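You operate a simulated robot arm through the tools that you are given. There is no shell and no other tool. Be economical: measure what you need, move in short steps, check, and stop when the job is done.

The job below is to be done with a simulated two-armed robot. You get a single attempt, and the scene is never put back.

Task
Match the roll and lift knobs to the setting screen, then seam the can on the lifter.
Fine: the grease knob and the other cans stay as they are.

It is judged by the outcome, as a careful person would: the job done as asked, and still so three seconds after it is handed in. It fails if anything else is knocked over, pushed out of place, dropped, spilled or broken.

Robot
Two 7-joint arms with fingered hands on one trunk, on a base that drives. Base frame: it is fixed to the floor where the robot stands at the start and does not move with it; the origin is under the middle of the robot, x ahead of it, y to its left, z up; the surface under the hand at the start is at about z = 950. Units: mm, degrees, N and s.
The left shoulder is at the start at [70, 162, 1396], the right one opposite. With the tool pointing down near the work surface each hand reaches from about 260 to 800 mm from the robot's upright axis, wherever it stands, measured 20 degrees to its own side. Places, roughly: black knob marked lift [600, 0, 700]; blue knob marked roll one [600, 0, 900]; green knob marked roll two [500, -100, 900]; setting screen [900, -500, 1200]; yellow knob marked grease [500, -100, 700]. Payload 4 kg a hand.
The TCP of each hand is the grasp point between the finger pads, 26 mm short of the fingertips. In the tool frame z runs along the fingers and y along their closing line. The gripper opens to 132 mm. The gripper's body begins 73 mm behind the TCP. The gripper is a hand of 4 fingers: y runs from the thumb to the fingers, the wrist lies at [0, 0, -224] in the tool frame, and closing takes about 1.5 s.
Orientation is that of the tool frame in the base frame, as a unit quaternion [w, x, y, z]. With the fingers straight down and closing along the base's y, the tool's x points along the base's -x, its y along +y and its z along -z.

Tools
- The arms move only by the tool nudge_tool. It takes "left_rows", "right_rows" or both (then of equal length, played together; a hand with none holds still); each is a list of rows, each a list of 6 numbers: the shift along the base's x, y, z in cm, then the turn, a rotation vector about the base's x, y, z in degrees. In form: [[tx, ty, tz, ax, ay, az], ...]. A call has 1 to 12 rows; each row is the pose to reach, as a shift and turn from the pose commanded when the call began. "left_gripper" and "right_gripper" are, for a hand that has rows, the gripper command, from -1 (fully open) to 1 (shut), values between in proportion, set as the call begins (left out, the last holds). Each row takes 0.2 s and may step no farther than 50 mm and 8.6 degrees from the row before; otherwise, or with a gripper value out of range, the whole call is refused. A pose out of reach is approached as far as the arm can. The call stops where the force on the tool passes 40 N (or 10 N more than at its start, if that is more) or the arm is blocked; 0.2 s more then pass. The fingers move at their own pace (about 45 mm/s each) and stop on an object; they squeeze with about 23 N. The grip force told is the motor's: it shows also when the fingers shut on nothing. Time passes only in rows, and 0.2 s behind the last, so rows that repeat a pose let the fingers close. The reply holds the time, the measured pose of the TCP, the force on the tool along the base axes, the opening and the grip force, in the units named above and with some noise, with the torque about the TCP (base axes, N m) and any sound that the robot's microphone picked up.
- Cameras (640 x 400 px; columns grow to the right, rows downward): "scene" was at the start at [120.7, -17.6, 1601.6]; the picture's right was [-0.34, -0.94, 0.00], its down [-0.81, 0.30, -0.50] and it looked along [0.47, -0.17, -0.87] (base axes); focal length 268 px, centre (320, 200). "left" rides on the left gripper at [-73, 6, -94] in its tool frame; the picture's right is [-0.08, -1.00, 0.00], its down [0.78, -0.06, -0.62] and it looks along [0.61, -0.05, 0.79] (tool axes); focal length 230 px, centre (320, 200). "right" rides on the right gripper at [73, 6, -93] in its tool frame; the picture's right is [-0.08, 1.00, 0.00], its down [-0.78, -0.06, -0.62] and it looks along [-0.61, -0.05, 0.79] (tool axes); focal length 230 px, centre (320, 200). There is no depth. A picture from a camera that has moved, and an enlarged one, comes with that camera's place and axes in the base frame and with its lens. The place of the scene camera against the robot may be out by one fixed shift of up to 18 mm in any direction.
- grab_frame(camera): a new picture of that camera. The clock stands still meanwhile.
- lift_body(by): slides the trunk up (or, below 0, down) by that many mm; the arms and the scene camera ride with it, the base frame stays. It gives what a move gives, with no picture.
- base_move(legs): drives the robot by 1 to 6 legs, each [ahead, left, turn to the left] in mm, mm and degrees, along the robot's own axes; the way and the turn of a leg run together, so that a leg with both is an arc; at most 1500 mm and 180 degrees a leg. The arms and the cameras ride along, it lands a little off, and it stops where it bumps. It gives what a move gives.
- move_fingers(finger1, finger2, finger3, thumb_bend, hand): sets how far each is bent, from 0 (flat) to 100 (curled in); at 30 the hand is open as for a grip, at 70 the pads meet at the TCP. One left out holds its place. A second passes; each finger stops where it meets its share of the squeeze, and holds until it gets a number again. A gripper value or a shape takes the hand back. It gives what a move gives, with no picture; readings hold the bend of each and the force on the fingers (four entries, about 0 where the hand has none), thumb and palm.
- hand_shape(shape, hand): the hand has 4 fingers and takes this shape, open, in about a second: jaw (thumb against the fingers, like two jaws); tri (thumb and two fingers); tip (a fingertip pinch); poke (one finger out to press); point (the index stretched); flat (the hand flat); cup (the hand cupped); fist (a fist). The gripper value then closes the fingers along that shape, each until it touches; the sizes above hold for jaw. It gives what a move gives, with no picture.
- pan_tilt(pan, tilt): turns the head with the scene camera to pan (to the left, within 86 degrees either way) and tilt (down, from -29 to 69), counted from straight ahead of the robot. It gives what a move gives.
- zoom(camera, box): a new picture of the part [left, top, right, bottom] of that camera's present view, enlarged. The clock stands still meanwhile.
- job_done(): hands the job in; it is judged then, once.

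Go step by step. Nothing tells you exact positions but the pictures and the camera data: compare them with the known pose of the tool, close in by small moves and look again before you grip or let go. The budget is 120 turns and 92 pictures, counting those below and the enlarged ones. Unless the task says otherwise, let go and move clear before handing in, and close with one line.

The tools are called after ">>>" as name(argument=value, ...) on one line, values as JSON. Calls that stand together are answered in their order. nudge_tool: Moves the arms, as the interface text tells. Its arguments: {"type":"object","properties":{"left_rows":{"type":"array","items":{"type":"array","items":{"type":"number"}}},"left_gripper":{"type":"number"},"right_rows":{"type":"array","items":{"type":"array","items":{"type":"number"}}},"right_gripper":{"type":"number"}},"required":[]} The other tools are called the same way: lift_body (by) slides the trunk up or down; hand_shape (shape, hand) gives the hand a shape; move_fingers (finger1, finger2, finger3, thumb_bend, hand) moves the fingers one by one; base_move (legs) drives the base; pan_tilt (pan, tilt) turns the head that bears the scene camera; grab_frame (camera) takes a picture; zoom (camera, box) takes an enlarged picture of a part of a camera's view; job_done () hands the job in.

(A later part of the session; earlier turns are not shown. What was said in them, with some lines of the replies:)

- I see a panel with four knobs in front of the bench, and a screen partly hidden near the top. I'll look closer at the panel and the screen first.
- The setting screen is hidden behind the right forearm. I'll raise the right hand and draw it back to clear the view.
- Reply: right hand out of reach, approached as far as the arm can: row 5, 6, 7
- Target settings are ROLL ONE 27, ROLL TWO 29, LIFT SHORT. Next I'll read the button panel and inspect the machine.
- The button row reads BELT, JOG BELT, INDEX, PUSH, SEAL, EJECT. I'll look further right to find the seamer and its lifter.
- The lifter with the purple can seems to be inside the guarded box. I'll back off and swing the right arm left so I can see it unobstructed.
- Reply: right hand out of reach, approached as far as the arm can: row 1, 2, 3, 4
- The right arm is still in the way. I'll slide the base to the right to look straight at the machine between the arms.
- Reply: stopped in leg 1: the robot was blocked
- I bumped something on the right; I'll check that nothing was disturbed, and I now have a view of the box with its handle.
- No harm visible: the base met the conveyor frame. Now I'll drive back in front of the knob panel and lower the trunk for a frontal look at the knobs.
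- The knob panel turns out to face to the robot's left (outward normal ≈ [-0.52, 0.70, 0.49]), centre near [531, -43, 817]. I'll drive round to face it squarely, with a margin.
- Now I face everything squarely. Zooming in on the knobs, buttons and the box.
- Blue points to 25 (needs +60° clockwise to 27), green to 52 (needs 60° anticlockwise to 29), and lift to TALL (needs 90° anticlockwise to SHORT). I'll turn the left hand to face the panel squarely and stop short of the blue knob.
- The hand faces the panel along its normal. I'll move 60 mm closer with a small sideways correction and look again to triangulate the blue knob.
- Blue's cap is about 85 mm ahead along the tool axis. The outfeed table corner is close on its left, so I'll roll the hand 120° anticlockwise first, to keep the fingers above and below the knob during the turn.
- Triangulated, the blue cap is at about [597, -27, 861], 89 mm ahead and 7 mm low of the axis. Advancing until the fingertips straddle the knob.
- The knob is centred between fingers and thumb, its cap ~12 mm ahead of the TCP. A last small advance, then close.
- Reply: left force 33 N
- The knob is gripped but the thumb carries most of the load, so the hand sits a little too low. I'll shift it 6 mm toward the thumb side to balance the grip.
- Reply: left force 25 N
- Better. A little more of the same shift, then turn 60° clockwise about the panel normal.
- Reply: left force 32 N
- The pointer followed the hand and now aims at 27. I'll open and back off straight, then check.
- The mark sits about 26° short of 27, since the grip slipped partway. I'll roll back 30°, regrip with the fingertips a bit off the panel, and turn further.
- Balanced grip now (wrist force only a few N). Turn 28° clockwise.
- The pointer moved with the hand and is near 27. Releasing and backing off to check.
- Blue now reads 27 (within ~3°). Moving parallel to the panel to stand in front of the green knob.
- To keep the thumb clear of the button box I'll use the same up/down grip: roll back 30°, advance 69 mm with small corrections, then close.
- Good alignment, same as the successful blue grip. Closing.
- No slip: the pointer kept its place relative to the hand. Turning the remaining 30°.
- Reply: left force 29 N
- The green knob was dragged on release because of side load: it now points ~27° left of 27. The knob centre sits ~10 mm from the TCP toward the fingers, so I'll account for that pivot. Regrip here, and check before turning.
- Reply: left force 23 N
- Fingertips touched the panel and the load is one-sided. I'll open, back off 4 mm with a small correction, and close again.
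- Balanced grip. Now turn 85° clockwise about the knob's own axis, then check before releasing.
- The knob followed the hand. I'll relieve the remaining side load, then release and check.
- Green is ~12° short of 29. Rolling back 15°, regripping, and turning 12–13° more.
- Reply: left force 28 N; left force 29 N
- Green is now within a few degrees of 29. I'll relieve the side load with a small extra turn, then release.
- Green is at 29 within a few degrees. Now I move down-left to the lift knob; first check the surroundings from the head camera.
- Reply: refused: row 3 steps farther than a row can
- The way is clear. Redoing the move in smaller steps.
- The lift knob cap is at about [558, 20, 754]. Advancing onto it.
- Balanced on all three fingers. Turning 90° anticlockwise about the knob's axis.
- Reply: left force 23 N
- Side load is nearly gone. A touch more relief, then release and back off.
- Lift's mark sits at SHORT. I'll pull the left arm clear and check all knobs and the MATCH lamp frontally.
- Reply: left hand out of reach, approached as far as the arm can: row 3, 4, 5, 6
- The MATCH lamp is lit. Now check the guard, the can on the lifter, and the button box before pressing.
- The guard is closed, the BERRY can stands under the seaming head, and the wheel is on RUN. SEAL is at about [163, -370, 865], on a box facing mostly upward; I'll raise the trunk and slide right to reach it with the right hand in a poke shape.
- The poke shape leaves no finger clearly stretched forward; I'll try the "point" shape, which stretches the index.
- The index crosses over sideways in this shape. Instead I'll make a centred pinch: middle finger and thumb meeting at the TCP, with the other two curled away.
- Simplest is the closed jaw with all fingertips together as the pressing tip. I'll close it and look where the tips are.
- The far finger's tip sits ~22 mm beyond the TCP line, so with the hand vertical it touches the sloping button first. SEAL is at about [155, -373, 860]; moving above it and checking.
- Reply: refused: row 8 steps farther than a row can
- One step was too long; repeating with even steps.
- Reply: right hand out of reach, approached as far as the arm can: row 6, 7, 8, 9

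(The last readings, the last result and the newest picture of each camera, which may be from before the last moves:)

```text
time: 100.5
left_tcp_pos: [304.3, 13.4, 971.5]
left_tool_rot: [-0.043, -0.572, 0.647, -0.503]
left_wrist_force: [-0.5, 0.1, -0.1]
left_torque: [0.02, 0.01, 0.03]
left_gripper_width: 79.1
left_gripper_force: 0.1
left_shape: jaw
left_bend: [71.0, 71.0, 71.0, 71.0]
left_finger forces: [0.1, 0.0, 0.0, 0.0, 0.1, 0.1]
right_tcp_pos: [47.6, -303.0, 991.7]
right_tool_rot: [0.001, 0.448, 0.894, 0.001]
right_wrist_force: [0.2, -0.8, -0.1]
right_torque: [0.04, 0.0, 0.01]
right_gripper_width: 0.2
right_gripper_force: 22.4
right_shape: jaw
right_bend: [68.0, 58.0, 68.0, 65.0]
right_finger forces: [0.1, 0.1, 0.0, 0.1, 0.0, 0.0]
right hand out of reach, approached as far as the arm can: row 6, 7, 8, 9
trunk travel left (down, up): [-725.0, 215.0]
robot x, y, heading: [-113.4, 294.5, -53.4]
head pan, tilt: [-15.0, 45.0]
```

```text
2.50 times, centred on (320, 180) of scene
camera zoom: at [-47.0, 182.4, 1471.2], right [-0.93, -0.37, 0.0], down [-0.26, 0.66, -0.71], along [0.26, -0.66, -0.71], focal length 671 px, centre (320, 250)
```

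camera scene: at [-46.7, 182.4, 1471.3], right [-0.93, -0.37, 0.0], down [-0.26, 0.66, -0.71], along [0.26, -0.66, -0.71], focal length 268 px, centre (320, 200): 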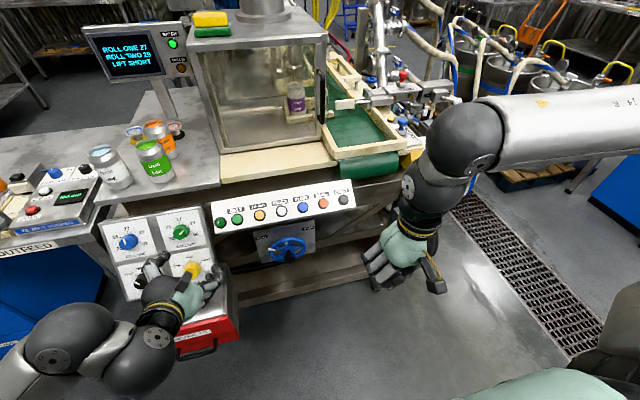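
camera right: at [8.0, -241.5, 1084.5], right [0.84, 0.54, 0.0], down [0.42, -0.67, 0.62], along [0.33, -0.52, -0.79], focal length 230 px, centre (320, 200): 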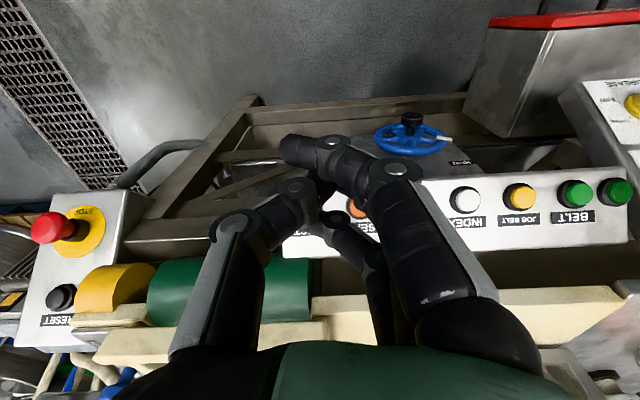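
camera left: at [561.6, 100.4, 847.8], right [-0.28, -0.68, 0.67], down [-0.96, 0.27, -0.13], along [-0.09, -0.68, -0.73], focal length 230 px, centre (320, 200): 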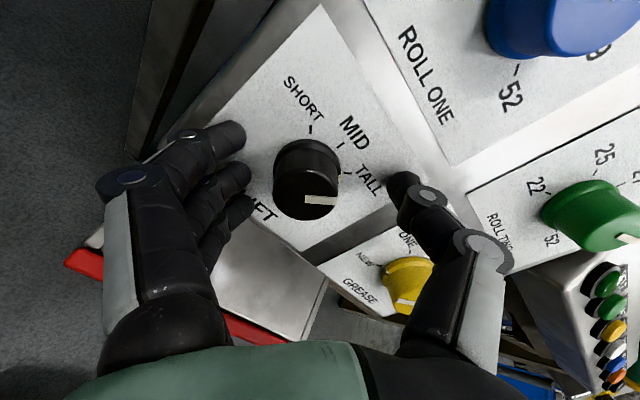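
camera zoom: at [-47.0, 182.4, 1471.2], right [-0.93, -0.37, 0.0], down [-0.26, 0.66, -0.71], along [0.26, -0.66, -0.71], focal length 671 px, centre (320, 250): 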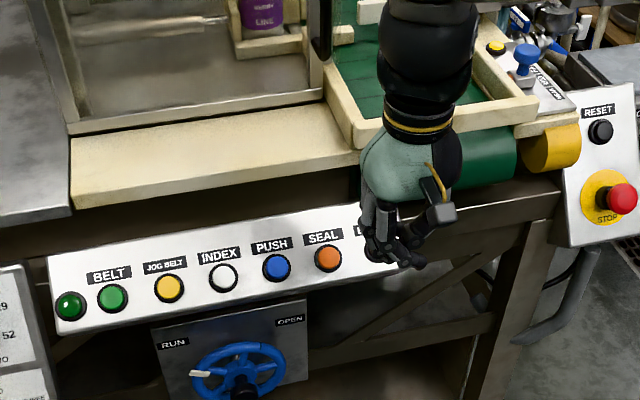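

The target was just out of reach at this trunk height. I'll raise the trunk 150 mm and come 60 mm closer, then move the hand over SEAL.

>>> lift_body(by=150)

>>> base_move(legs=[[60, 0, 0]])

```text
time: 102.2
left_tcp_pos: [304.3, 14.4, 1121.3]
left_tool_rot: [-0.044, -0.572, 0.647, -0.502]
left_wrist_force: [0.4, -0.7, -0.1]
left_torque: [0.03, -0.03, 0.03]
left_gripper_width: 79.5
left_gripper_force: 0.0
left_shape: jaw
left_bend: [71.0, 71.0, 71.0, 71.0]
left_finger forces: [0.0, 0.0, 0.0, 0.0, 0.0, 0.1]
right_tcp_pos: [49.7, -302.0, 1140.2]
right_tool_rot: [0.002, 0.448, 0.894, 0.001]
right_wrist_force: [0.1, 0.6, 0.1]
right_torque: [0.02, 0.0, -0.03]
right_gripper_width: 0.1
right_gripper_force: 22.6
right_shape: jaw
right_bend: [68.0, 58.0, 68.0, 65.0]
right_finger forces: [0.0, 0.1, 0.0, 0.0, 0.0, 0.0]
trunk travel left (down, up): [-875.0, 65.0]
robot x, y, heading: [-114.9, 290.2, -53.3]
head pan, tilt: [-15.0, 45.0]
```

```text
time: 103.2
left_tcp_pos: [334.3, -27.7, 1124.6]
left_tool_rot: [-0.044, -0.571, 0.646, -0.505]
left_wrist_force: [0.4, 1.5, 0.4]
left_torque: [-0.05, -0.03, 0.0]
left_gripper_width: 78.8
left_gripper_force: 0.1
left_shape: jaw
left_bend: [71.0, 71.0, 71.0, 71.0]
left_finger forces: [0.0, 0.0, 0.0, 0.0, 0.1, 0.1]
right_tcp_pos: [77.8, -343.5, 1144.7]
right_tool_rot: [0.005, 0.448, 0.894, -0.001]
right_wrist_force: [-0.7, 0.3, 0.1]
right_torque: [-0.02, -0.03, -0.02]
right_gripper_width: 0.0
right_gripper_force: 23.1
right_shape: jaw
right_bend: [68.0, 58.0, 68.0, 65.0]
right_finger forces: [0.1, 0.0, 0.1, 0.0, 0.1, 0.0]
trunk travel left (down, up): [-875.0, 65.0]
robot x, y, heading: [-82.4, 247.6, -53.4]
head pan, tilt: [-15.0, 45.0]
```

>>> nudge_tool(right_rows=[[2, 0, 0, 0, 0, 0], [4.5, 0, -2, 0, 0, 0]])

```text
time: 103.8
left_tcp_pos: [336.2, -30.5, 1121.4]
left_tool_rot: [-0.044, -0.571, 0.647, -0.503]
left_wrist_force: [0.3, 0.6, -0.5]
left_torque: [-0.01, 0.04, 0.02]
left_gripper_width: 79.0
left_gripper_force: 0.1
left_shape: jaw
left_bend: [71.0, 71.0, 71.0, 71.0]
left_finger forces: [0.0, 0.1, 0.1, 0.0, 0.0, 0.1]
right_tcp_pos: [79.6, -338.4, 1136.3]
right_tool_rot: [0.004, 0.447, 0.894, 0.0]
right_wrist_force: [-0.8, 0.6, 0.2]
right_torque: [-0.03, 0.0, 0.02]
right_gripper_width: 0.2
right_gripper_force: 23.4
right_shape: jaw
right_bend: [68.0, 58.0, 68.0, 65.0]
right_finger forces: [0.0, 0.0, 0.0, 0.0, 0.0, 0.0]
right hand out of reach, approached as far as the arm can: row 1, 2
trunk travel left (down, up): [-875.0, 65.0]
robot x, y, heading: [-78.7, 247.7, -53.2]
head pan, tilt: [-15.0, 45.0]
```

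>>> nudge_tool(right_rows=[[0, 0, -4, 0, 0, 0], [0, 0, -8, 0, 0, 0], [0, 0, -12, 0, 0, 0], [0, 0, -14, 0, 0, 0]])

```text
time: 104.8
left_tcp_pos: [338.8, -32.3, 1122.3]
left_tool_rot: [-0.044, -0.572, 0.648, -0.501]
left_wrist_force: [-0.4, -0.6, -0.5]
left_torque: [0.02, 0.0, 0.0]
left_gripper_width: 78.9
left_gripper_force: 0.1
left_shape: jaw
left_bend: [71.0, 71.0, 71.0, 71.0]
left_finger forces: [0.0, 0.1, 0.0, 0.1, 0.0, 0.0]
right_tcp_pos: [35.8, -334.9, 1033.3]
right_tool_rot: [0.004, 0.448, 0.894, 0.002]
right_wrist_force: [-0.4, -0.1, 0.0]
right_torque: [0.01, -0.01, 0.01]
right_gripper_width: 0.0
right_gripper_force: 23.2
right_shape: jaw
right_bend: [68.0, 58.0, 68.0, 65.0]
right_finger forces: [0.1, 0.0, 0.0, 0.0, 0.0, 0.0]
right hand out of reach, approached as far as the arm can: row 1, 2, 3, 4
trunk travel left (down, up): [-875.0, 65.0]
robot x, y, heading: [-81.2, 245.8, -53.4]
head pan, tilt: [-15.0, 45.0]
```

The arm seems stuck against a joint limit rather than out of range. I'll back the hand toward the body to free it first.

>>> nudge_tool(right_rows=[[-1, 4, 0, 0, 0, 0], [-2, 8, 0, 0, 0, 0], [-2, 12, 0, 0, 0, 0], [-2, 15, 0, 0, 0, 0]])

>>> grab_frame(camera="scene")

```text
time: 105.8
left_tcp_pos: [338.0, -32.1, 1121.6]
left_tool_rot: [-0.043, -0.572, 0.647, -0.502]
left_wrist_force: [0.9, 0.2, 0.1]
left_torque: [0.01, 0.04, -0.02]
left_gripper_width: 78.9
left_gripper_force: 0.1
left_shape: jaw
left_bend: [71.0, 71.0, 71.0, 71.0]
left_finger forces: [0.0, 0.0, 0.0, 0.1, 0.0, 0.1]
right_tcp_pos: [17.1, -184.3, 1033.5]
right_tool_rot: [0.002, 0.449, 0.893, 0.001]
right_wrist_force: [0.2, 0.4, -0.3]
right_torque: [0.0, -0.03, 0.04]
right_gripper_width: 0.0
right_gripper_force: 23.1
right_shape: jaw
right_bend: [68.0, 58.0, 68.0, 65.0]
right_finger forces: [0.0, 0.0, 0.0, 0.0, 0.0, 0.0]
trunk travel left (down, up): [-875.0, 65.0]
robot x, y, heading: [-79.8, 246.3, -53.0]
head pan, tilt: [-15.0, 45.0]
```

```text
17 pictures are left
camera scene: at [-12.5, 137.0, 1621.3], right [-0.93, -0.37, 0.0], down [-0.26, 0.66, -0.71], along [0.26, -0.66, -0.71], focal length 268 px, centre (320, 200)
```

scene: 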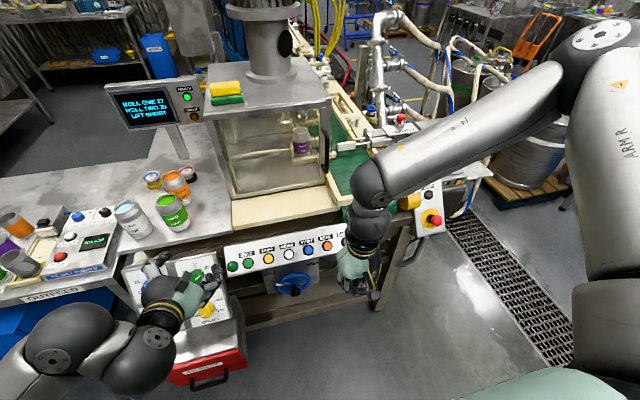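

Freed. Now try approaching SEAL again from here in a straighter path.

>>> nudge_tool(right_rows=[[2.5, -2.5, -1, 0, 0, 0], [5, -5, -2, 0, 0, 0], [7.5, -8, -3, 0, 0, 0], [10, -11, -4, 0, 0, 0]])

```text
time: 106.8
left_tcp_pos: [338.2, -33.8, 1120.3]
left_tool_rot: [-0.044, -0.572, 0.647, -0.502]
left_wrist_force: [0.1, -0.4, 0.2]
left_torque: [0.01, 0.0, 0.02]
left_gripper_width: 78.8
left_gripper_force: 0.0
left_shape: jaw
left_bend: [71.0, 71.0, 71.0, 71.0]
left_finger forces: [0.0, 0.0, 0.0, 0.0, 0.1, 0.1]
right_tcp_pos: [47.9, -287.5, 1041.7]
right_tool_rot: [0.003, 0.447, 0.894, 0.003]
right_wrist_force: [1.2, 0.5, 0.6]
right_torque: [-0.02, 0.01, -0.01]
right_gripper_width: 0.0
right_gripper_force: 22.9
right_shape: jaw
right_bend: [68.0, 58.0, 68.0, 65.0]
right_finger forces: [0.2, 0.0, 0.2, 0.0, 0.0, 0.0]
right hand out of reach, approached as far as the arm can: row 1, 2, 3, 4
trunk travel left (down, up): [-875.0, 65.0]
robot x, y, heading: [-81.1, 244.6, -53.3]
head pan, tilt: [-15.0, 45.0]
```

The right arm is boxed in by a joint limit toward the inside. The left arm works well in the forward-pointing posture, so I'll use it: tuck the right hand back, slide the base right, lower the trunk, and bring the left hand to SEAL.

>>> nudge_tool(right_rows=[[-2.2, 3, 0, 0, 0, 0], [-4.5, 6, 0, 0, 0, 0], [-6.7, 9, 0, 0, 0, 0], [-9, 12, 0, 0, 0, 0]])

>>> base_move(legs=[[-42, 0, 0], [0, -298, 0]])

>>> lift_body(by=-250)

>>> nudge_tool(left_rows=[[0, 0, 0, 4.4, -5.94, -4.18], [0, 0, 0, 8.8, -11.88, -8.36], [0, 0, 0, 13.2, -17.82, -12.54], [0, 0, 0, 17.6, -23.76, -16.72], [0, 0, 0, 22.0, -29.7, -20.9], [0, 0, 0, 26.4, -35.64, -25.08], [0, 0, 0, 30.8, -41.58, -29.26], [0, 0, 0, 35.2, -47.52, -33.44], [0, 0, 0, 39.6, -53.46, -37.62], [0, 0, 0, 44.0, -59.4, -41.8], [0, 0, 0, 48.4, -65.34, -45.98], [0, 0, 0, 52.8, -71.28, -50.16]], left_gripper=1)

>>> nudge_tool(left_rows=[[0, 0, 0, 4.4, -5.94, -4.18], [0, 0, 0, 8.8, -11.88, -8.36], [0, 0, 0, 13.2, -17.82, -12.54], [0, 0, 0, 17.1, -23.1, -16.2]])

>>> grab_frame(camera="left")

>>> grab_frame(camera="scene")

```text
time: 107.8
left_tcp_pos: [338.7, -31.7, 1121.4]
left_tool_rot: [-0.043, -0.572, 0.648, -0.502]
left_wrist_force: [-1.0, -0.3, -0.5]
left_torque: [-0.01, 0.03, 0.01]
left_gripper_width: 78.9
left_gripper_force: 0.1
left_shape: jaw
left_bend: [71.0, 71.0, 71.0, 71.0]
left_finger forces: [0.1, 0.0, 0.0, 0.1, 0.1, 0.0]
right_tcp_pos: [-44.3, -164.1, 1045.3]
right_tool_rot: [0.002, 0.448, 0.894, 0.0]
right_wrist_force: [-0.7, -0.6, 0.2]
right_torque: [0.01, -0.06, -0.02]
right_gripper_width: 0.0
right_gripper_force: 23.0
right_shape: jaw
right_bend: [68.0, 58.0, 68.0, 65.0]
right_finger forces: [0.0, 0.0, 0.0, 0.0, 0.0, 0.1]
trunk travel left (down, up): [-875.0, 65.0]
robot x, y, heading: [-77.7, 248.4, -53.2]
head pan, tilt: [-15.0, 45.0]
```

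```text
time: 110.3
left_tcp_pos: [75.0, -174.8, 1121.5]
left_tool_rot: [-0.043, -0.574, 0.645, -0.503]
left_wrist_force: [-0.5, 0.5, -0.1]
left_torque: [-0.01, 0.02, -0.01]
left_gripper_width: 79.0
left_gripper_force: 0.0
left_shape: jaw
left_bend: [71.0, 71.0, 71.0, 71.0]
left_finger forces: [0.0, 0.1, 0.1, 0.1, 0.1, 0.0]
right_tcp_pos: [-307.8, -311.4, 1043.9]
right_tool_rot: [0.001, 0.446, 0.895, 0.001]
right_wrist_force: [-0.7, 0.3, -0.3]
right_torque: [-0.05, -0.01, 0.01]
right_gripper_width: 0.0
right_gripper_force: 22.9
right_shape: jaw
right_bend: [68.0, 58.0, 68.0, 65.0]
right_finger forces: [0.1, 0.0, 0.0, 0.0, 0.0, 0.0]
trunk travel left (down, up): [-875.0, 65.0]
robot x, y, heading: [-343.7, 99.2, -53.0]
head pan, tilt: [-15.0, 45.0]
```

```text
time: 112.9
left_tcp_pos: [73.2, -176.3, 871.7]
left_tool_rot: [-0.041, -0.574, 0.645, -0.503]
left_wrist_force: [-0.6, 0.8, 0.6]
left_torque: [-0.03, 0.02, 0.01]
left_gripper_width: 78.8
left_gripper_force: 0.0
left_shape: jaw
left_bend: [71.0, 71.0, 71.0, 71.0]
left_finger forces: [0.1, 0.0, 0.1, 0.0, 0.1, 0.0]
right_tcp_pos: [-308.2, -312.6, 793.7]
right_tool_rot: [0.001, 0.446, 0.895, 0.001]
right_wrist_force: [-0.3, 0.6, -0.1]
right_torque: [0.02, -0.03, -0.04]
right_gripper_width: 0.2
right_gripper_force: 23.3
right_shape: jaw
right_bend: [68.0, 58.0, 68.0, 65.0]
right_finger forces: [0.0, 0.0, 0.0, 0.0, 0.1, 0.0]
trunk travel left (down, up): [-625.0, 315.0]
robot x, y, heading: [-342.8, 99.9, -53.0]
head pan, tilt: [-15.0, 45.0]
```

```text
time: 115.5
left_tcp_pos: [72.8, -176.1, 870.7]
left_tool_rot: [0.365, 0.142, 0.851, -0.35]
left_wrist_force: [-0.6, -0.1, -0.3]
left_torque: [0.02, -0.04, 0.0]
left_gripper_width: 0.0
left_gripper_force: 23.2
left_shape: jaw
left_bend: [67.0, 59.0, 67.0, 66.0]
left_finger forces: [0.1, 0.0, 0.0, 0.1, 0.1, 0.0]
right_tcp_pos: [-308.3, -312.1, 794.2]
right_tool_rot: [0.002, 0.446, 0.895, 0.001]
right_wrist_force: [-0.3, 0.6, 0.1]
right_torque: [0.03, 0.03, -0.02]
right_gripper_width: 0.1
right_gripper_force: 22.3
right_shape: jaw
right_bend: [68.0, 58.0, 68.0, 65.0]
right_finger forces: [0.1, 0.0, 0.0, 0.1, 0.0, 0.1]
trunk travel left (down, up): [-625.0, 315.0]
robot x, y, heading: [-346.9, 98.3, -53.2]
head pan, tilt: [-15.0, 45.0]
```

```text
time: 116.5
left_tcp_pos: [76.8, -174.6, 869.4]
left_tool_rot: [0.448, 0.378, 0.775, -0.235]
left_wrist_force: [0.2, -0.8, 0.1]
left_torque: [-0.01, 0.02, 0.02]
left_gripper_width: 0.0
left_gripper_force: 23.2
left_shape: jaw
left_bend: [67.0, 59.0, 67.0, 66.0]
left_finger forces: [0.1, 0.1, 0.1, 0.0, 0.0, 0.0]
right_tcp_pos: [-307.0, -310.7, 794.4]
right_tool_rot: [0.001, 0.445, 0.895, 0.002]
right_wrist_force: [-0.2, 0.1, -0.6]
right_torque: [0.01, -0.01, -0.04]
right_gripper_width: 0.1
right_gripper_force: 22.9
right_shape: jaw
right_bend: [68.0, 58.0, 68.0, 65.0]
right_finger forces: [0.1, 0.0, 0.0, 0.0, 0.0, 0.0]
trunk travel left (down, up): [-625.0, 315.0]
robot x, y, heading: [-348.8, 99.6, -53.1]
head pan, tilt: [-15.0, 45.0]
```

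```text
16 pictures are left
camera left: at [56.2, -133.1, 980.1], right [-0.77, -0.63, 0.09], down [-0.61, 0.69, -0.38], along [0.18, -0.35, -0.92], focal length 230 px, centre (320, 200)
```

left: 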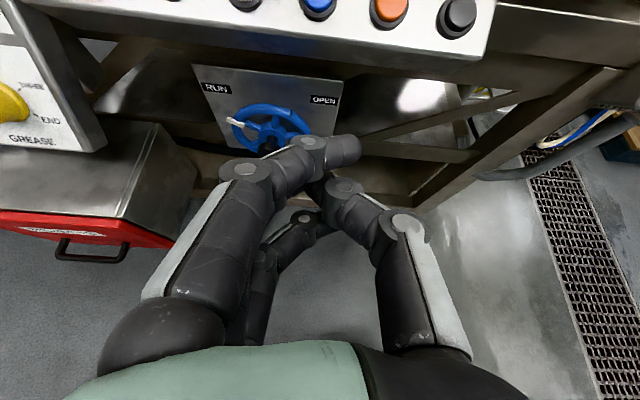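

```text
15 pictures are left
camera scene: at [-277.8, -9.7, 1371.2], right [-0.93, -0.37, 0.0], down [-0.27, 0.66, -0.71], along [0.26, -0.66, -0.71], focal length 268 px, centre (320, 200)
```

scene: 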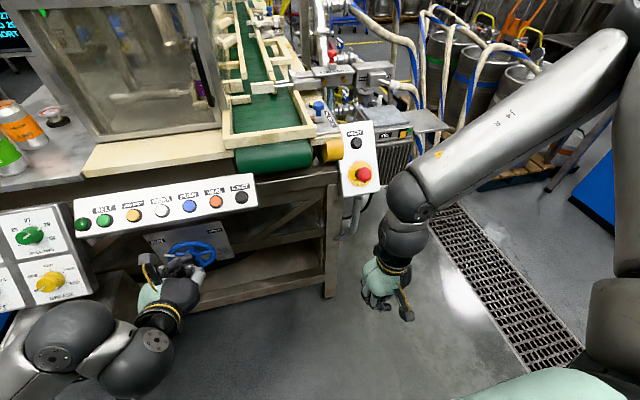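

The left hand is ready with closed fingertips; SEAL is near [154, -368, 861]. Moving the lower fingertip to about 40 mm above the button.

>>> nudge_tool(left_rows=[[0, 0, 3, 0, 0, 0], [1.5, -3, 5.5, 0, 0, 0], [3, -6.5, 6, 0, 0, 0], [4.5, -10, 6, 0, 0, 0], [6, -13, 6, 0, 0, 0], [7.2, -16.1, 5.5, 0, 0, 0]])

>>> grab_frame(camera="left")

>>> zoom(camera="scene", box=[60, 120, 300, 280])

```text
time: 117.9
left_tcp_pos: [148.5, -337.9, 926.7]
left_tool_rot: [0.448, 0.376, 0.777, -0.235]
left_wrist_force: [-0.1, -0.7, 0.1]
left_torque: [0.03, -0.03, 0.0]
left_gripper_width: 0.0
left_gripper_force: 23.1
left_shape: jaw
left_bend: [67.0, 59.0, 67.0, 66.0]
left_finger forces: [0.0, 0.0, 0.0, 0.1, 0.0, 0.1]
left hand out of reach, approached as far as the arm can: row 1, 2, 3
right_tcp_pos: [-307.2, -312.4, 793.4]
right_tool_rot: [0.002, 0.445, 0.895, 0.002]
right_wrist_force: [0.0, -0.6, -0.6]
right_torque: [0.01, 0.01, 0.0]
right_gripper_width: 0.0
right_gripper_force: 22.8
right_shape: jaw
right_bend: [68.0, 58.0, 68.0, 65.0]
right_finger forces: [0.1, 0.0, 0.0, 0.0, 0.0, 0.0]
trunk travel left (down, up): [-625.0, 315.0]
robot x, y, heading: [-346.5, 101.7, -52.7]
head pan, tilt: [-15.0, 45.0]
```

```text
14 pictures are left
camera left: at [127.4, -295.7, 1036.5], right [-0.77, -0.63, 0.1], down [-0.62, 0.69, -0.38], along [0.17, -0.35, -0.92], focal length 230 px, centre (320, 200)
```

left: 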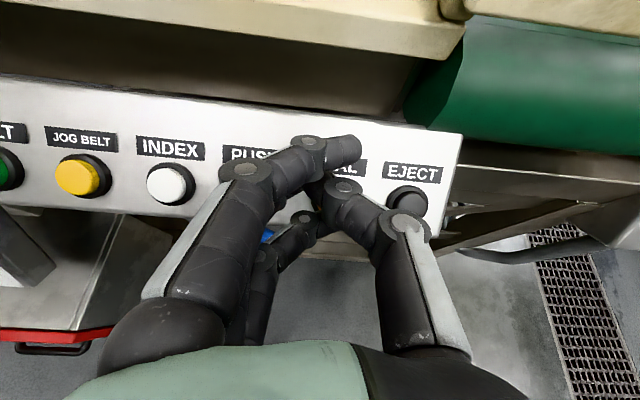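

```text
2.50 times, centred on (180, 200) of scene
camera zoom: at [-277.8, -10.4, 1371.1], right [-0.93, -0.37, 0.0], down [-0.27, 0.66, -0.71], along [0.26, -0.66, -0.71], focal length 671 px, centre (670, 200)
```

zoom: 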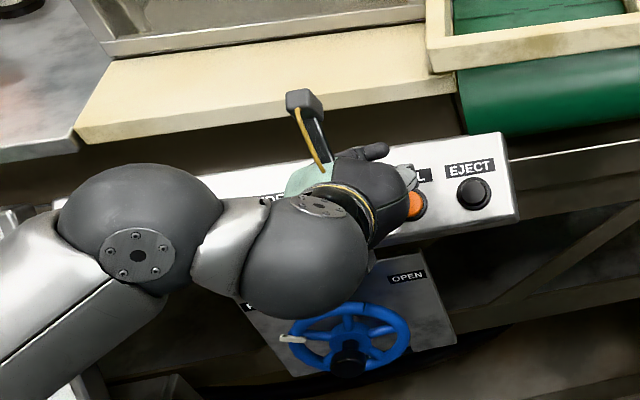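

SEAL projects right under the lower fingertip, ~43 mm along the button's normal. Pressing gently along that direction.

>>> nudge_tool(left_rows=[[0.4, -0.7, -1.4, 0, 0, 0], [0.8, -1.35, -2.8, 0, 0, 0], [0.95, -1.55, -3.25, 0, 0, 0], [1.05, -1.75, -3.65, 0, 0, 0], [1.15, -1.9, -3.95, 0, 0, 0]])

>>> grab_frame(camera="scene")

```text
time: 119.1
left_tcp_pos: [155.9, -354.9, 888.8]
left_tool_rot: [0.449, 0.377, 0.775, -0.237]
left_wrist_force: [0.0, 4.6, 8.6]
left_torque: [0.03, 0.1, -0.09]
left_gripper_width: 0.0
left_gripper_force: 23.0
left_shape: jaw
left_bend: [67.0, 59.0, 70.0, 66.0]
left_finger forces: [0.1, 0.0, 9.1, 0.1, 0.0, 0.0]
right_tcp_pos: [-308.7, -310.2, 794.8]
right_tool_rot: [0.002, 0.446, 0.895, 0.001]
right_wrist_force: [0.3, -0.3, 0.0]
right_torque: [-0.02, 0.0, -0.01]
right_gripper_width: 0.2
right_gripper_force: 23.2
right_shape: jaw
right_bend: [68.0, 58.0, 68.0, 65.0]
right_finger forces: [0.1, 0.0, 0.0, 0.1, 0.0, 0.0]
trunk travel left (down, up): [-625.0, 315.0]
robot x, y, heading: [-346.4, 99.4, -53.0]
head pan, tilt: [-15.0, 45.0]
heard: click
```

```text
12 pictures are left
camera scene: at [-278.8, -8.0, 1371.6], right [-0.93, -0.37, 0.0], down [-0.26, 0.65, -0.71], along [0.27, -0.66, -0.71], focal length 268 px, centre (320, 200)
```

scene: 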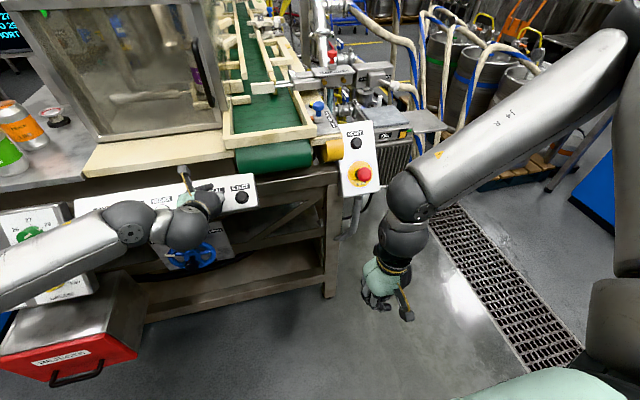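

Contact by the lower finger alone and a click. Backing off along the same line, then checking what the machine did.

>>> nudge_tool(left_rows=[[-0.3, 0.6, 1.2, 0, 0, 0], [-0.9, 1.6, 3.4, 0, 0, 0], [-2.2, 4.5, 5, 0, 0, 0], [-4, 8, 5.5, 0, 0, 0], [-6, 12, 4.5, 0, 0, 0], [-7.8, 16, 3, 0, 0, 0]])

>>> pan_tilt(pan=12, tilt=30)

>>> grab_frame(camera="scene")

```text
time: 120.5
left_tcp_pos: [77.9, -202.1, 916.5]
left_tool_rot: [0.448, 0.378, 0.776, -0.234]
left_wrist_force: [0.7, 0.0, 0.1]
left_torque: [0.0, 0.01, -0.01]
left_gripper_width: 0.0
left_gripper_force: 22.9
left_shape: jaw
left_bend: [67.0, 58.0, 67.0, 66.0]
left_finger forces: [0.1, 0.0, 0.0, 0.0, 0.0, 0.0]
left hand out of reach, approached as far as the arm can: row 6
right_tcp_pos: [-309.3, -312.0, 794.0]
right_tool_rot: [0.002, 0.445, 0.895, 0.001]
right_wrist_force: [-0.7, 0.3, -0.1]
right_torque: [0.01, -0.03, 0.02]
right_gripper_width: 0.0
right_gripper_force: 23.5
right_shape: jaw
right_bend: [68.0, 58.0, 68.0, 65.0]
right_finger forces: [0.0, 0.1, 0.1, 0.0, 0.0, 0.1]
trunk travel left (down, up): [-625.0, 315.0]
robot x, y, heading: [-345.1, 103.0, -52.9]
head pan, tilt: [-15.0, 45.0]
```

```text
time: 121.4
left_tcp_pos: [81.1, -203.0, 915.3]
left_tool_rot: [0.447, 0.375, 0.778, -0.235]
left_wrist_force: [0.3, -0.2, -0.6]
left_torque: [0.01, 0.0, 0.0]
left_gripper_width: 0.0
left_gripper_force: 22.5
left_shape: jaw
left_bend: [67.0, 58.0, 67.0, 66.0]
left_finger forces: [0.1, 0.0, 0.0, 0.0, 0.0, 0.1]
right_tcp_pos: [-308.1, -312.0, 794.2]
right_tool_rot: [0.002, 0.446, 0.895, 0.002]
right_wrist_force: [-0.5, -0.6, 0.3]
right_torque: [0.02, -0.01, 0.0]
right_gripper_width: 0.1
right_gripper_force: 22.7
right_shape: jaw
right_bend: [68.0, 58.0, 68.0, 65.0]
right_finger forces: [0.0, 0.1, 0.0, 0.0, 0.0, 0.0]
trunk travel left (down, up): [-625.0, 315.0]
robot x, y, heading: [-347.5, 102.0, -52.8]
head pan, tilt: [12.0, 30.0]
```

```text
11 pictures are left
camera scene: at [-240.3, 6.4, 1393.8], right [-0.66, -0.75, 0.0], down [-0.38, 0.33, -0.87], along [0.65, -0.57, -0.5], focal length 268 px, centre (320, 200)
```

scene: 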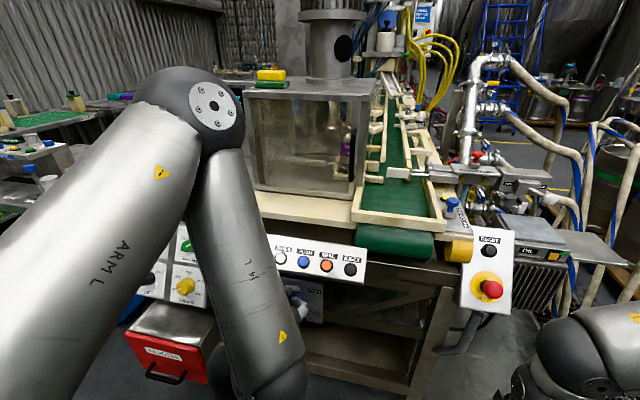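

>>> zoom(camera="scene", box=[235, 70, 395, 210])

```text
2.86 times, centred on (315, 140) of scene
camera zoom: at [-240.3, 6.4, 1393.8], right [-0.66, -0.75, 0.0], down [-0.38, 0.33, -0.87], along [0.65, -0.57, -0.5], focal length 767 px, centre (334, 371)
```

zoom: 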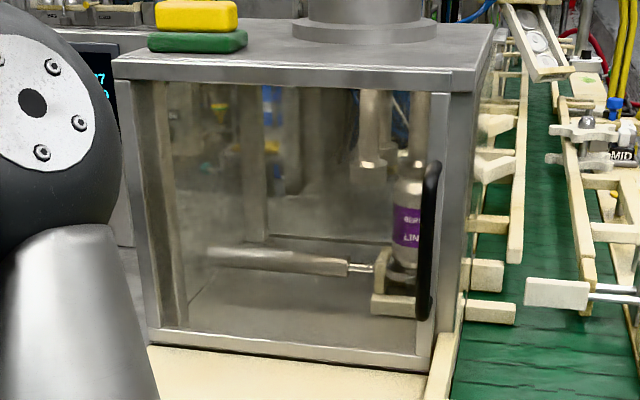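

The can has been lifted up to the chuck and is being seamed. I'll wait for the cycle to finish and look again.

>>> nudge_tool(right_rows=[[0, 0, 0, 0, 0, 0], [0, 0, 0, 0, 0, 0], [0, 0, 0, 0, 0, 0], [0, 0, 0, 0, 0, 0], [0, 0, 0, 0, 0, 0], [0, 0, 0, 0, 0, 0], [0, 0, 0, 0, 0, 0], [0, 0, 0, 0, 0, 0], [0, 0, 0, 0, 0, 0], [0, 0, 0, 0, 0, 0], [0, 0, 0, 0, 0, 0], [0, 0, 0, 0, 0, 0]])

>>> nudge_tool(right_rows=[[0, 0, 0, 0, 0, 0], [0, 0, 0, 0, 0, 0], [0, 0, 0, 0, 0, 0], [0, 0, 0, 0, 0, 0], [0, 0, 0, 0, 0, 0], [0, 0, 0, 0, 0, 0], [0, 0, 0, 0, 0, 0], [0, 0, 0, 0, 0, 0], [0, 0, 0, 0, 0, 0], [0, 0, 0, 0, 0, 0], [0, 0, 0, 0, 0, 0], [0, 0, 0, 0, 0, 0]])

>>> zoom(camera="scene", box=[235, 70, 395, 210])

```text
time: 124.0
left_tcp_pos: [81.4, -203.6, 913.9]
left_tool_rot: [0.448, 0.377, 0.776, -0.234]
left_wrist_force: [-0.2, 0.5, 0.1]
left_torque: [0.02, 0.01, -0.02]
left_gripper_width: 0.0
left_gripper_force: 22.8
left_shape: jaw
left_bend: [67.0, 58.0, 67.0, 66.0]
left_finger forces: [0.2, 0.0, 0.1, 0.0, 0.1, 0.0]
right_tcp_pos: [-307.0, -310.7, 792.8]
right_tool_rot: [0.002, 0.445, 0.895, 0.002]
right_wrist_force: [0.0, 0.9, -0.5]
right_torque: [-0.01, -0.01, -0.01]
right_gripper_width: 0.0
right_gripper_force: 23.0
right_shape: jaw
right_bend: [68.0, 58.0, 68.0, 65.0]
right_finger forces: [0.1, 0.0, 0.0, 0.1, 0.0, 0.0]
trunk travel left (down, up): [-625.0, 315.0]
robot x, y, heading: [-346.6, 101.5, -52.9]
head pan, tilt: [12.0, 30.0]
```

```text
time: 126.6
left_tcp_pos: [80.3, -202.8, 915.6]
left_tool_rot: [0.447, 0.378, 0.776, -0.235]
left_wrist_force: [-0.3, -0.9, 0.4]
left_torque: [-0.01, 0.0, 0.01]
left_gripper_width: 0.0
left_gripper_force: 23.1
left_shape: jaw
left_bend: [67.0, 58.0, 67.0, 66.0]
left_finger forces: [0.0, 0.0, 0.1, 0.0, 0.1, 0.0]
right_tcp_pos: [-307.7, -312.2, 794.1]
right_tool_rot: [0.002, 0.445, 0.895, 0.002]
right_wrist_force: [-0.3, 0.3, 0.8]
right_torque: [-0.02, -0.03, 0.01]
right_gripper_width: 0.0
right_gripper_force: 23.5
right_shape: jaw
right_bend: [68.0, 58.0, 68.0, 65.0]
right_finger forces: [0.0, 0.0, 0.0, 0.1, 0.0, 0.0]
trunk travel left (down, up): [-625.0, 315.0]
robot x, y, heading: [-345.8, 103.7, -53.1]
head pan, tilt: [12.0, 30.0]
```

```text
2.86 times, centred on (315, 140) of scene
camera zoom: at [-240.1, 6.3, 1393.8], right [-0.66, -0.75, 0.0], down [-0.38, 0.33, -0.87], along [0.65, -0.57, -0.5], focal length 767 px, centre (334, 371)
```

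zoom: 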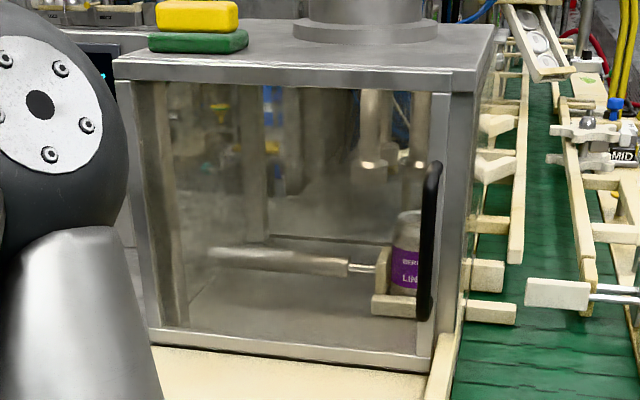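

The cycle finished and the can is back down on the lifter. A final close look at the can and the knobs/lamp.

>>> zoom(camera="scene", box=[315, 105, 355, 155])

>>> base_move(legs=[[-150, 0, 0], [0, 200, 0]])

>>> lift_body(by=150)

>>> pan_tilt(pan=5, tilt=30)

>>> grab_frame(camera="scene")

```text
8.00 times, centred on (335, 130) of scene
camera zoom: at [-240.1, 6.3, 1393.8], right [-0.66, -0.75, 0.0], down [-0.38, 0.33, -0.87], along [0.65, -0.57, -0.5], focal length 2148 px, centre (200, 760)
```

zoom: 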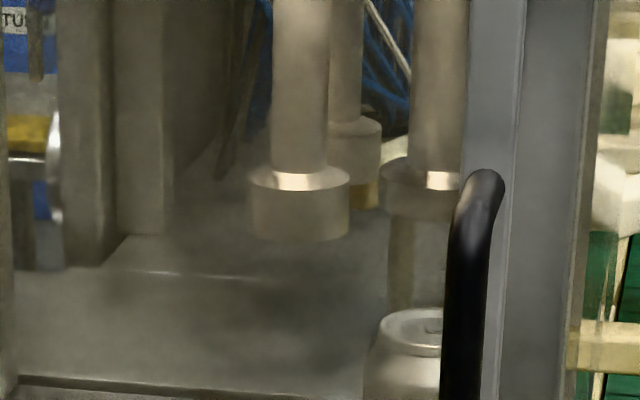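

```text
time: 129.2
left_tcp_pos: [151.7, 36.6, 914.6]
left_tool_rot: [0.448, 0.377, 0.776, -0.235]
left_wrist_force: [0.1, -0.3, -0.4]
left_torque: [-0.03, -0.02, 0.01]
left_gripper_width: 0.0
left_gripper_force: 23.4
left_shape: jaw
left_bend: [67.0, 58.0, 67.0, 66.0]
left_finger forces: [0.0, 0.0, 0.1, 0.0, 0.0, 0.0]
right_tcp_pos: [-237.3, -71.5, 793.7]
right_tool_rot: [0.003, 0.446, 0.895, 0.002]
right_wrist_force: [0.2, -0.1, 0.1]
right_torque: [0.0, -0.02, -0.01]
right_gripper_width: 0.0
right_gripper_force: 23.0
right_shape: jaw
right_bend: [68.0, 58.0, 68.0, 65.0]
right_finger forces: [0.0, 0.0, 0.1, 0.0, 0.0, 0.0]
trunk travel left (down, up): [-625.0, 315.0]
robot x, y, heading: [-278.3, 342.5, -52.9]
head pan, tilt: [12.0, 30.0]
```

```text
time: 130.9
left_tcp_pos: [151.4, 34.7, 1065.8]
left_tool_rot: [0.448, 0.378, 0.776, -0.235]
left_wrist_force: [-0.6, -0.8, -0.4]
left_torque: [0.01, 0.01, 0.03]
left_gripper_width: 0.1
left_gripper_force: 23.1
left_shape: jaw
left_bend: [67.0, 58.0, 67.0, 66.0]
left_finger forces: [0.1, 0.0, 0.0, 0.1, 0.0, 0.0]
right_tcp_pos: [-237.6, -72.6, 945.0]
right_tool_rot: [0.001, 0.445, 0.895, 0.001]
right_wrist_force: [-0.6, 1.0, 0.7]
right_torque: [0.03, 0.01, 0.0]
right_gripper_width: 0.1
right_gripper_force: 22.7
right_shape: jaw
right_bend: [68.0, 58.0, 68.0, 65.0]
right_finger forces: [0.0, 0.1, 0.0, 0.0, 0.0, 0.0]
trunk travel left (down, up): [-775.0, 165.0]
robot x, y, heading: [-275.8, 341.1, -53.2]
head pan, tilt: [12.0, 30.0]
```

```text
time: 131.6
left_tcp_pos: [150.3, 35.5, 1065.1]
left_tool_rot: [0.447, 0.378, 0.776, -0.235]
left_wrist_force: [0.7, 0.0, 0.0]
left_torque: [-0.02, -0.02, -0.01]
left_gripper_width: 0.0
left_gripper_force: 22.5
left_shape: jaw
left_bend: [67.0, 58.0, 67.0, 66.0]
left_finger forces: [0.0, 0.0, 0.0, 0.0, 0.0, 0.0]
right_tcp_pos: [-237.7, -72.0, 942.5]
right_tool_rot: [0.001, 0.445, 0.896, 0.001]
right_wrist_force: [0.5, 0.2, -0.6]
right_torque: [0.01, -0.02, -0.01]
right_gripper_width: 0.0
right_gripper_force: 23.0
right_shape: jaw
right_bend: [68.0, 58.0, 68.0, 65.0]
right_finger forces: [0.0, 0.1, 0.0, 0.0, 0.0, 0.0]
trunk travel left (down, up): [-775.0, 165.0]
robot x, y, heading: [-273.8, 343.4, -52.9]
head pan, tilt: [5.0, 30.0]
```

```text
7 pictures are left
camera scene: at [-177.6, 237.8, 1543.8], right [-0.74, -0.67, 0.0], down [-0.33, 0.37, -0.87], along [0.58, -0.64, -0.5], focal length 268 px, centre (320, 200)
```

scene: 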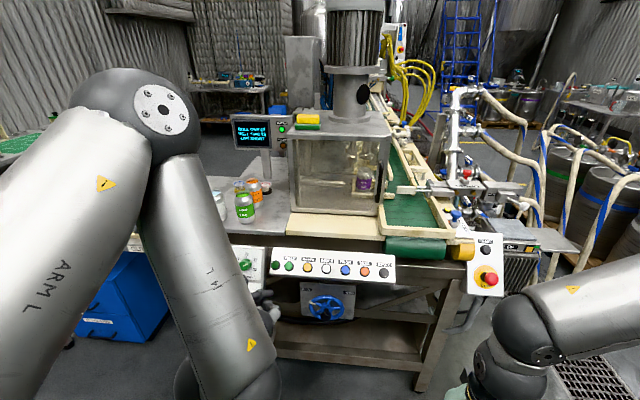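

>>> zoom(camera="scene", box=[225, 100, 395, 220])

>>> zoom(camera="scene", box=[225, 112, 295, 156])

```text
3.33 times, centred on (310, 160) of scene
camera zoom: at [-177.6, 237.8, 1543.8], right [-0.74, -0.67, 0.0], down [-0.33, 0.37, -0.87], along [0.58, -0.64, -0.5], focal length 895 px, centre (353, 333)
```

zoom: 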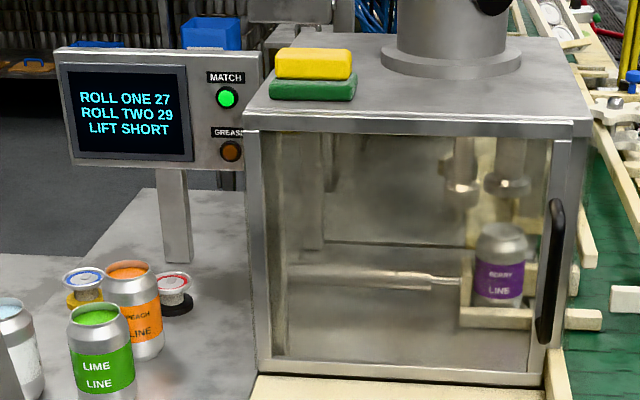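

```text
9.09 times, centred on (260, 134) of scene
camera zoom: at [-177.6, 237.8, 1543.8], right [-0.74, -0.67, 0.0], down [-0.33, 0.37, -0.87], along [0.58, -0.64, -0.5], focal length 2441 px, centre (866, 800)
```

zoom: 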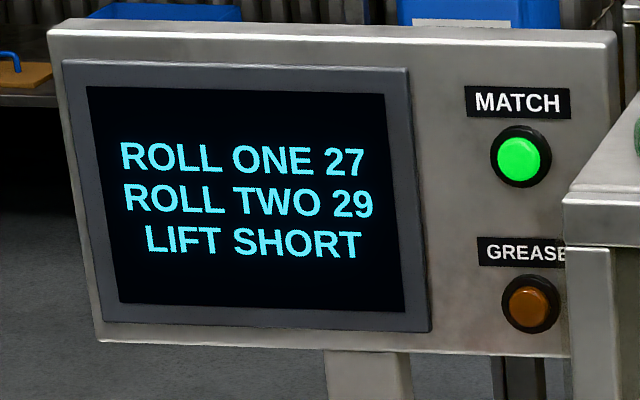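

MATCH is still lit, the can has been through the lift-and-seam cycle and rests on the lifter, the other cans and the grease knob look untouched, and both hands are clear. Handing in.

>>> job_done()

```text
The job is handed in.
```

The knobs now match the screen: roll one at 27, roll two at 29 and lift at SHORT, with the MATCH lamp lit. I pressed SEAL, saw the BERRY can lift to the seaming head and come back down, and left the grease knob and other cans alone; I did not see the finished seam up close.
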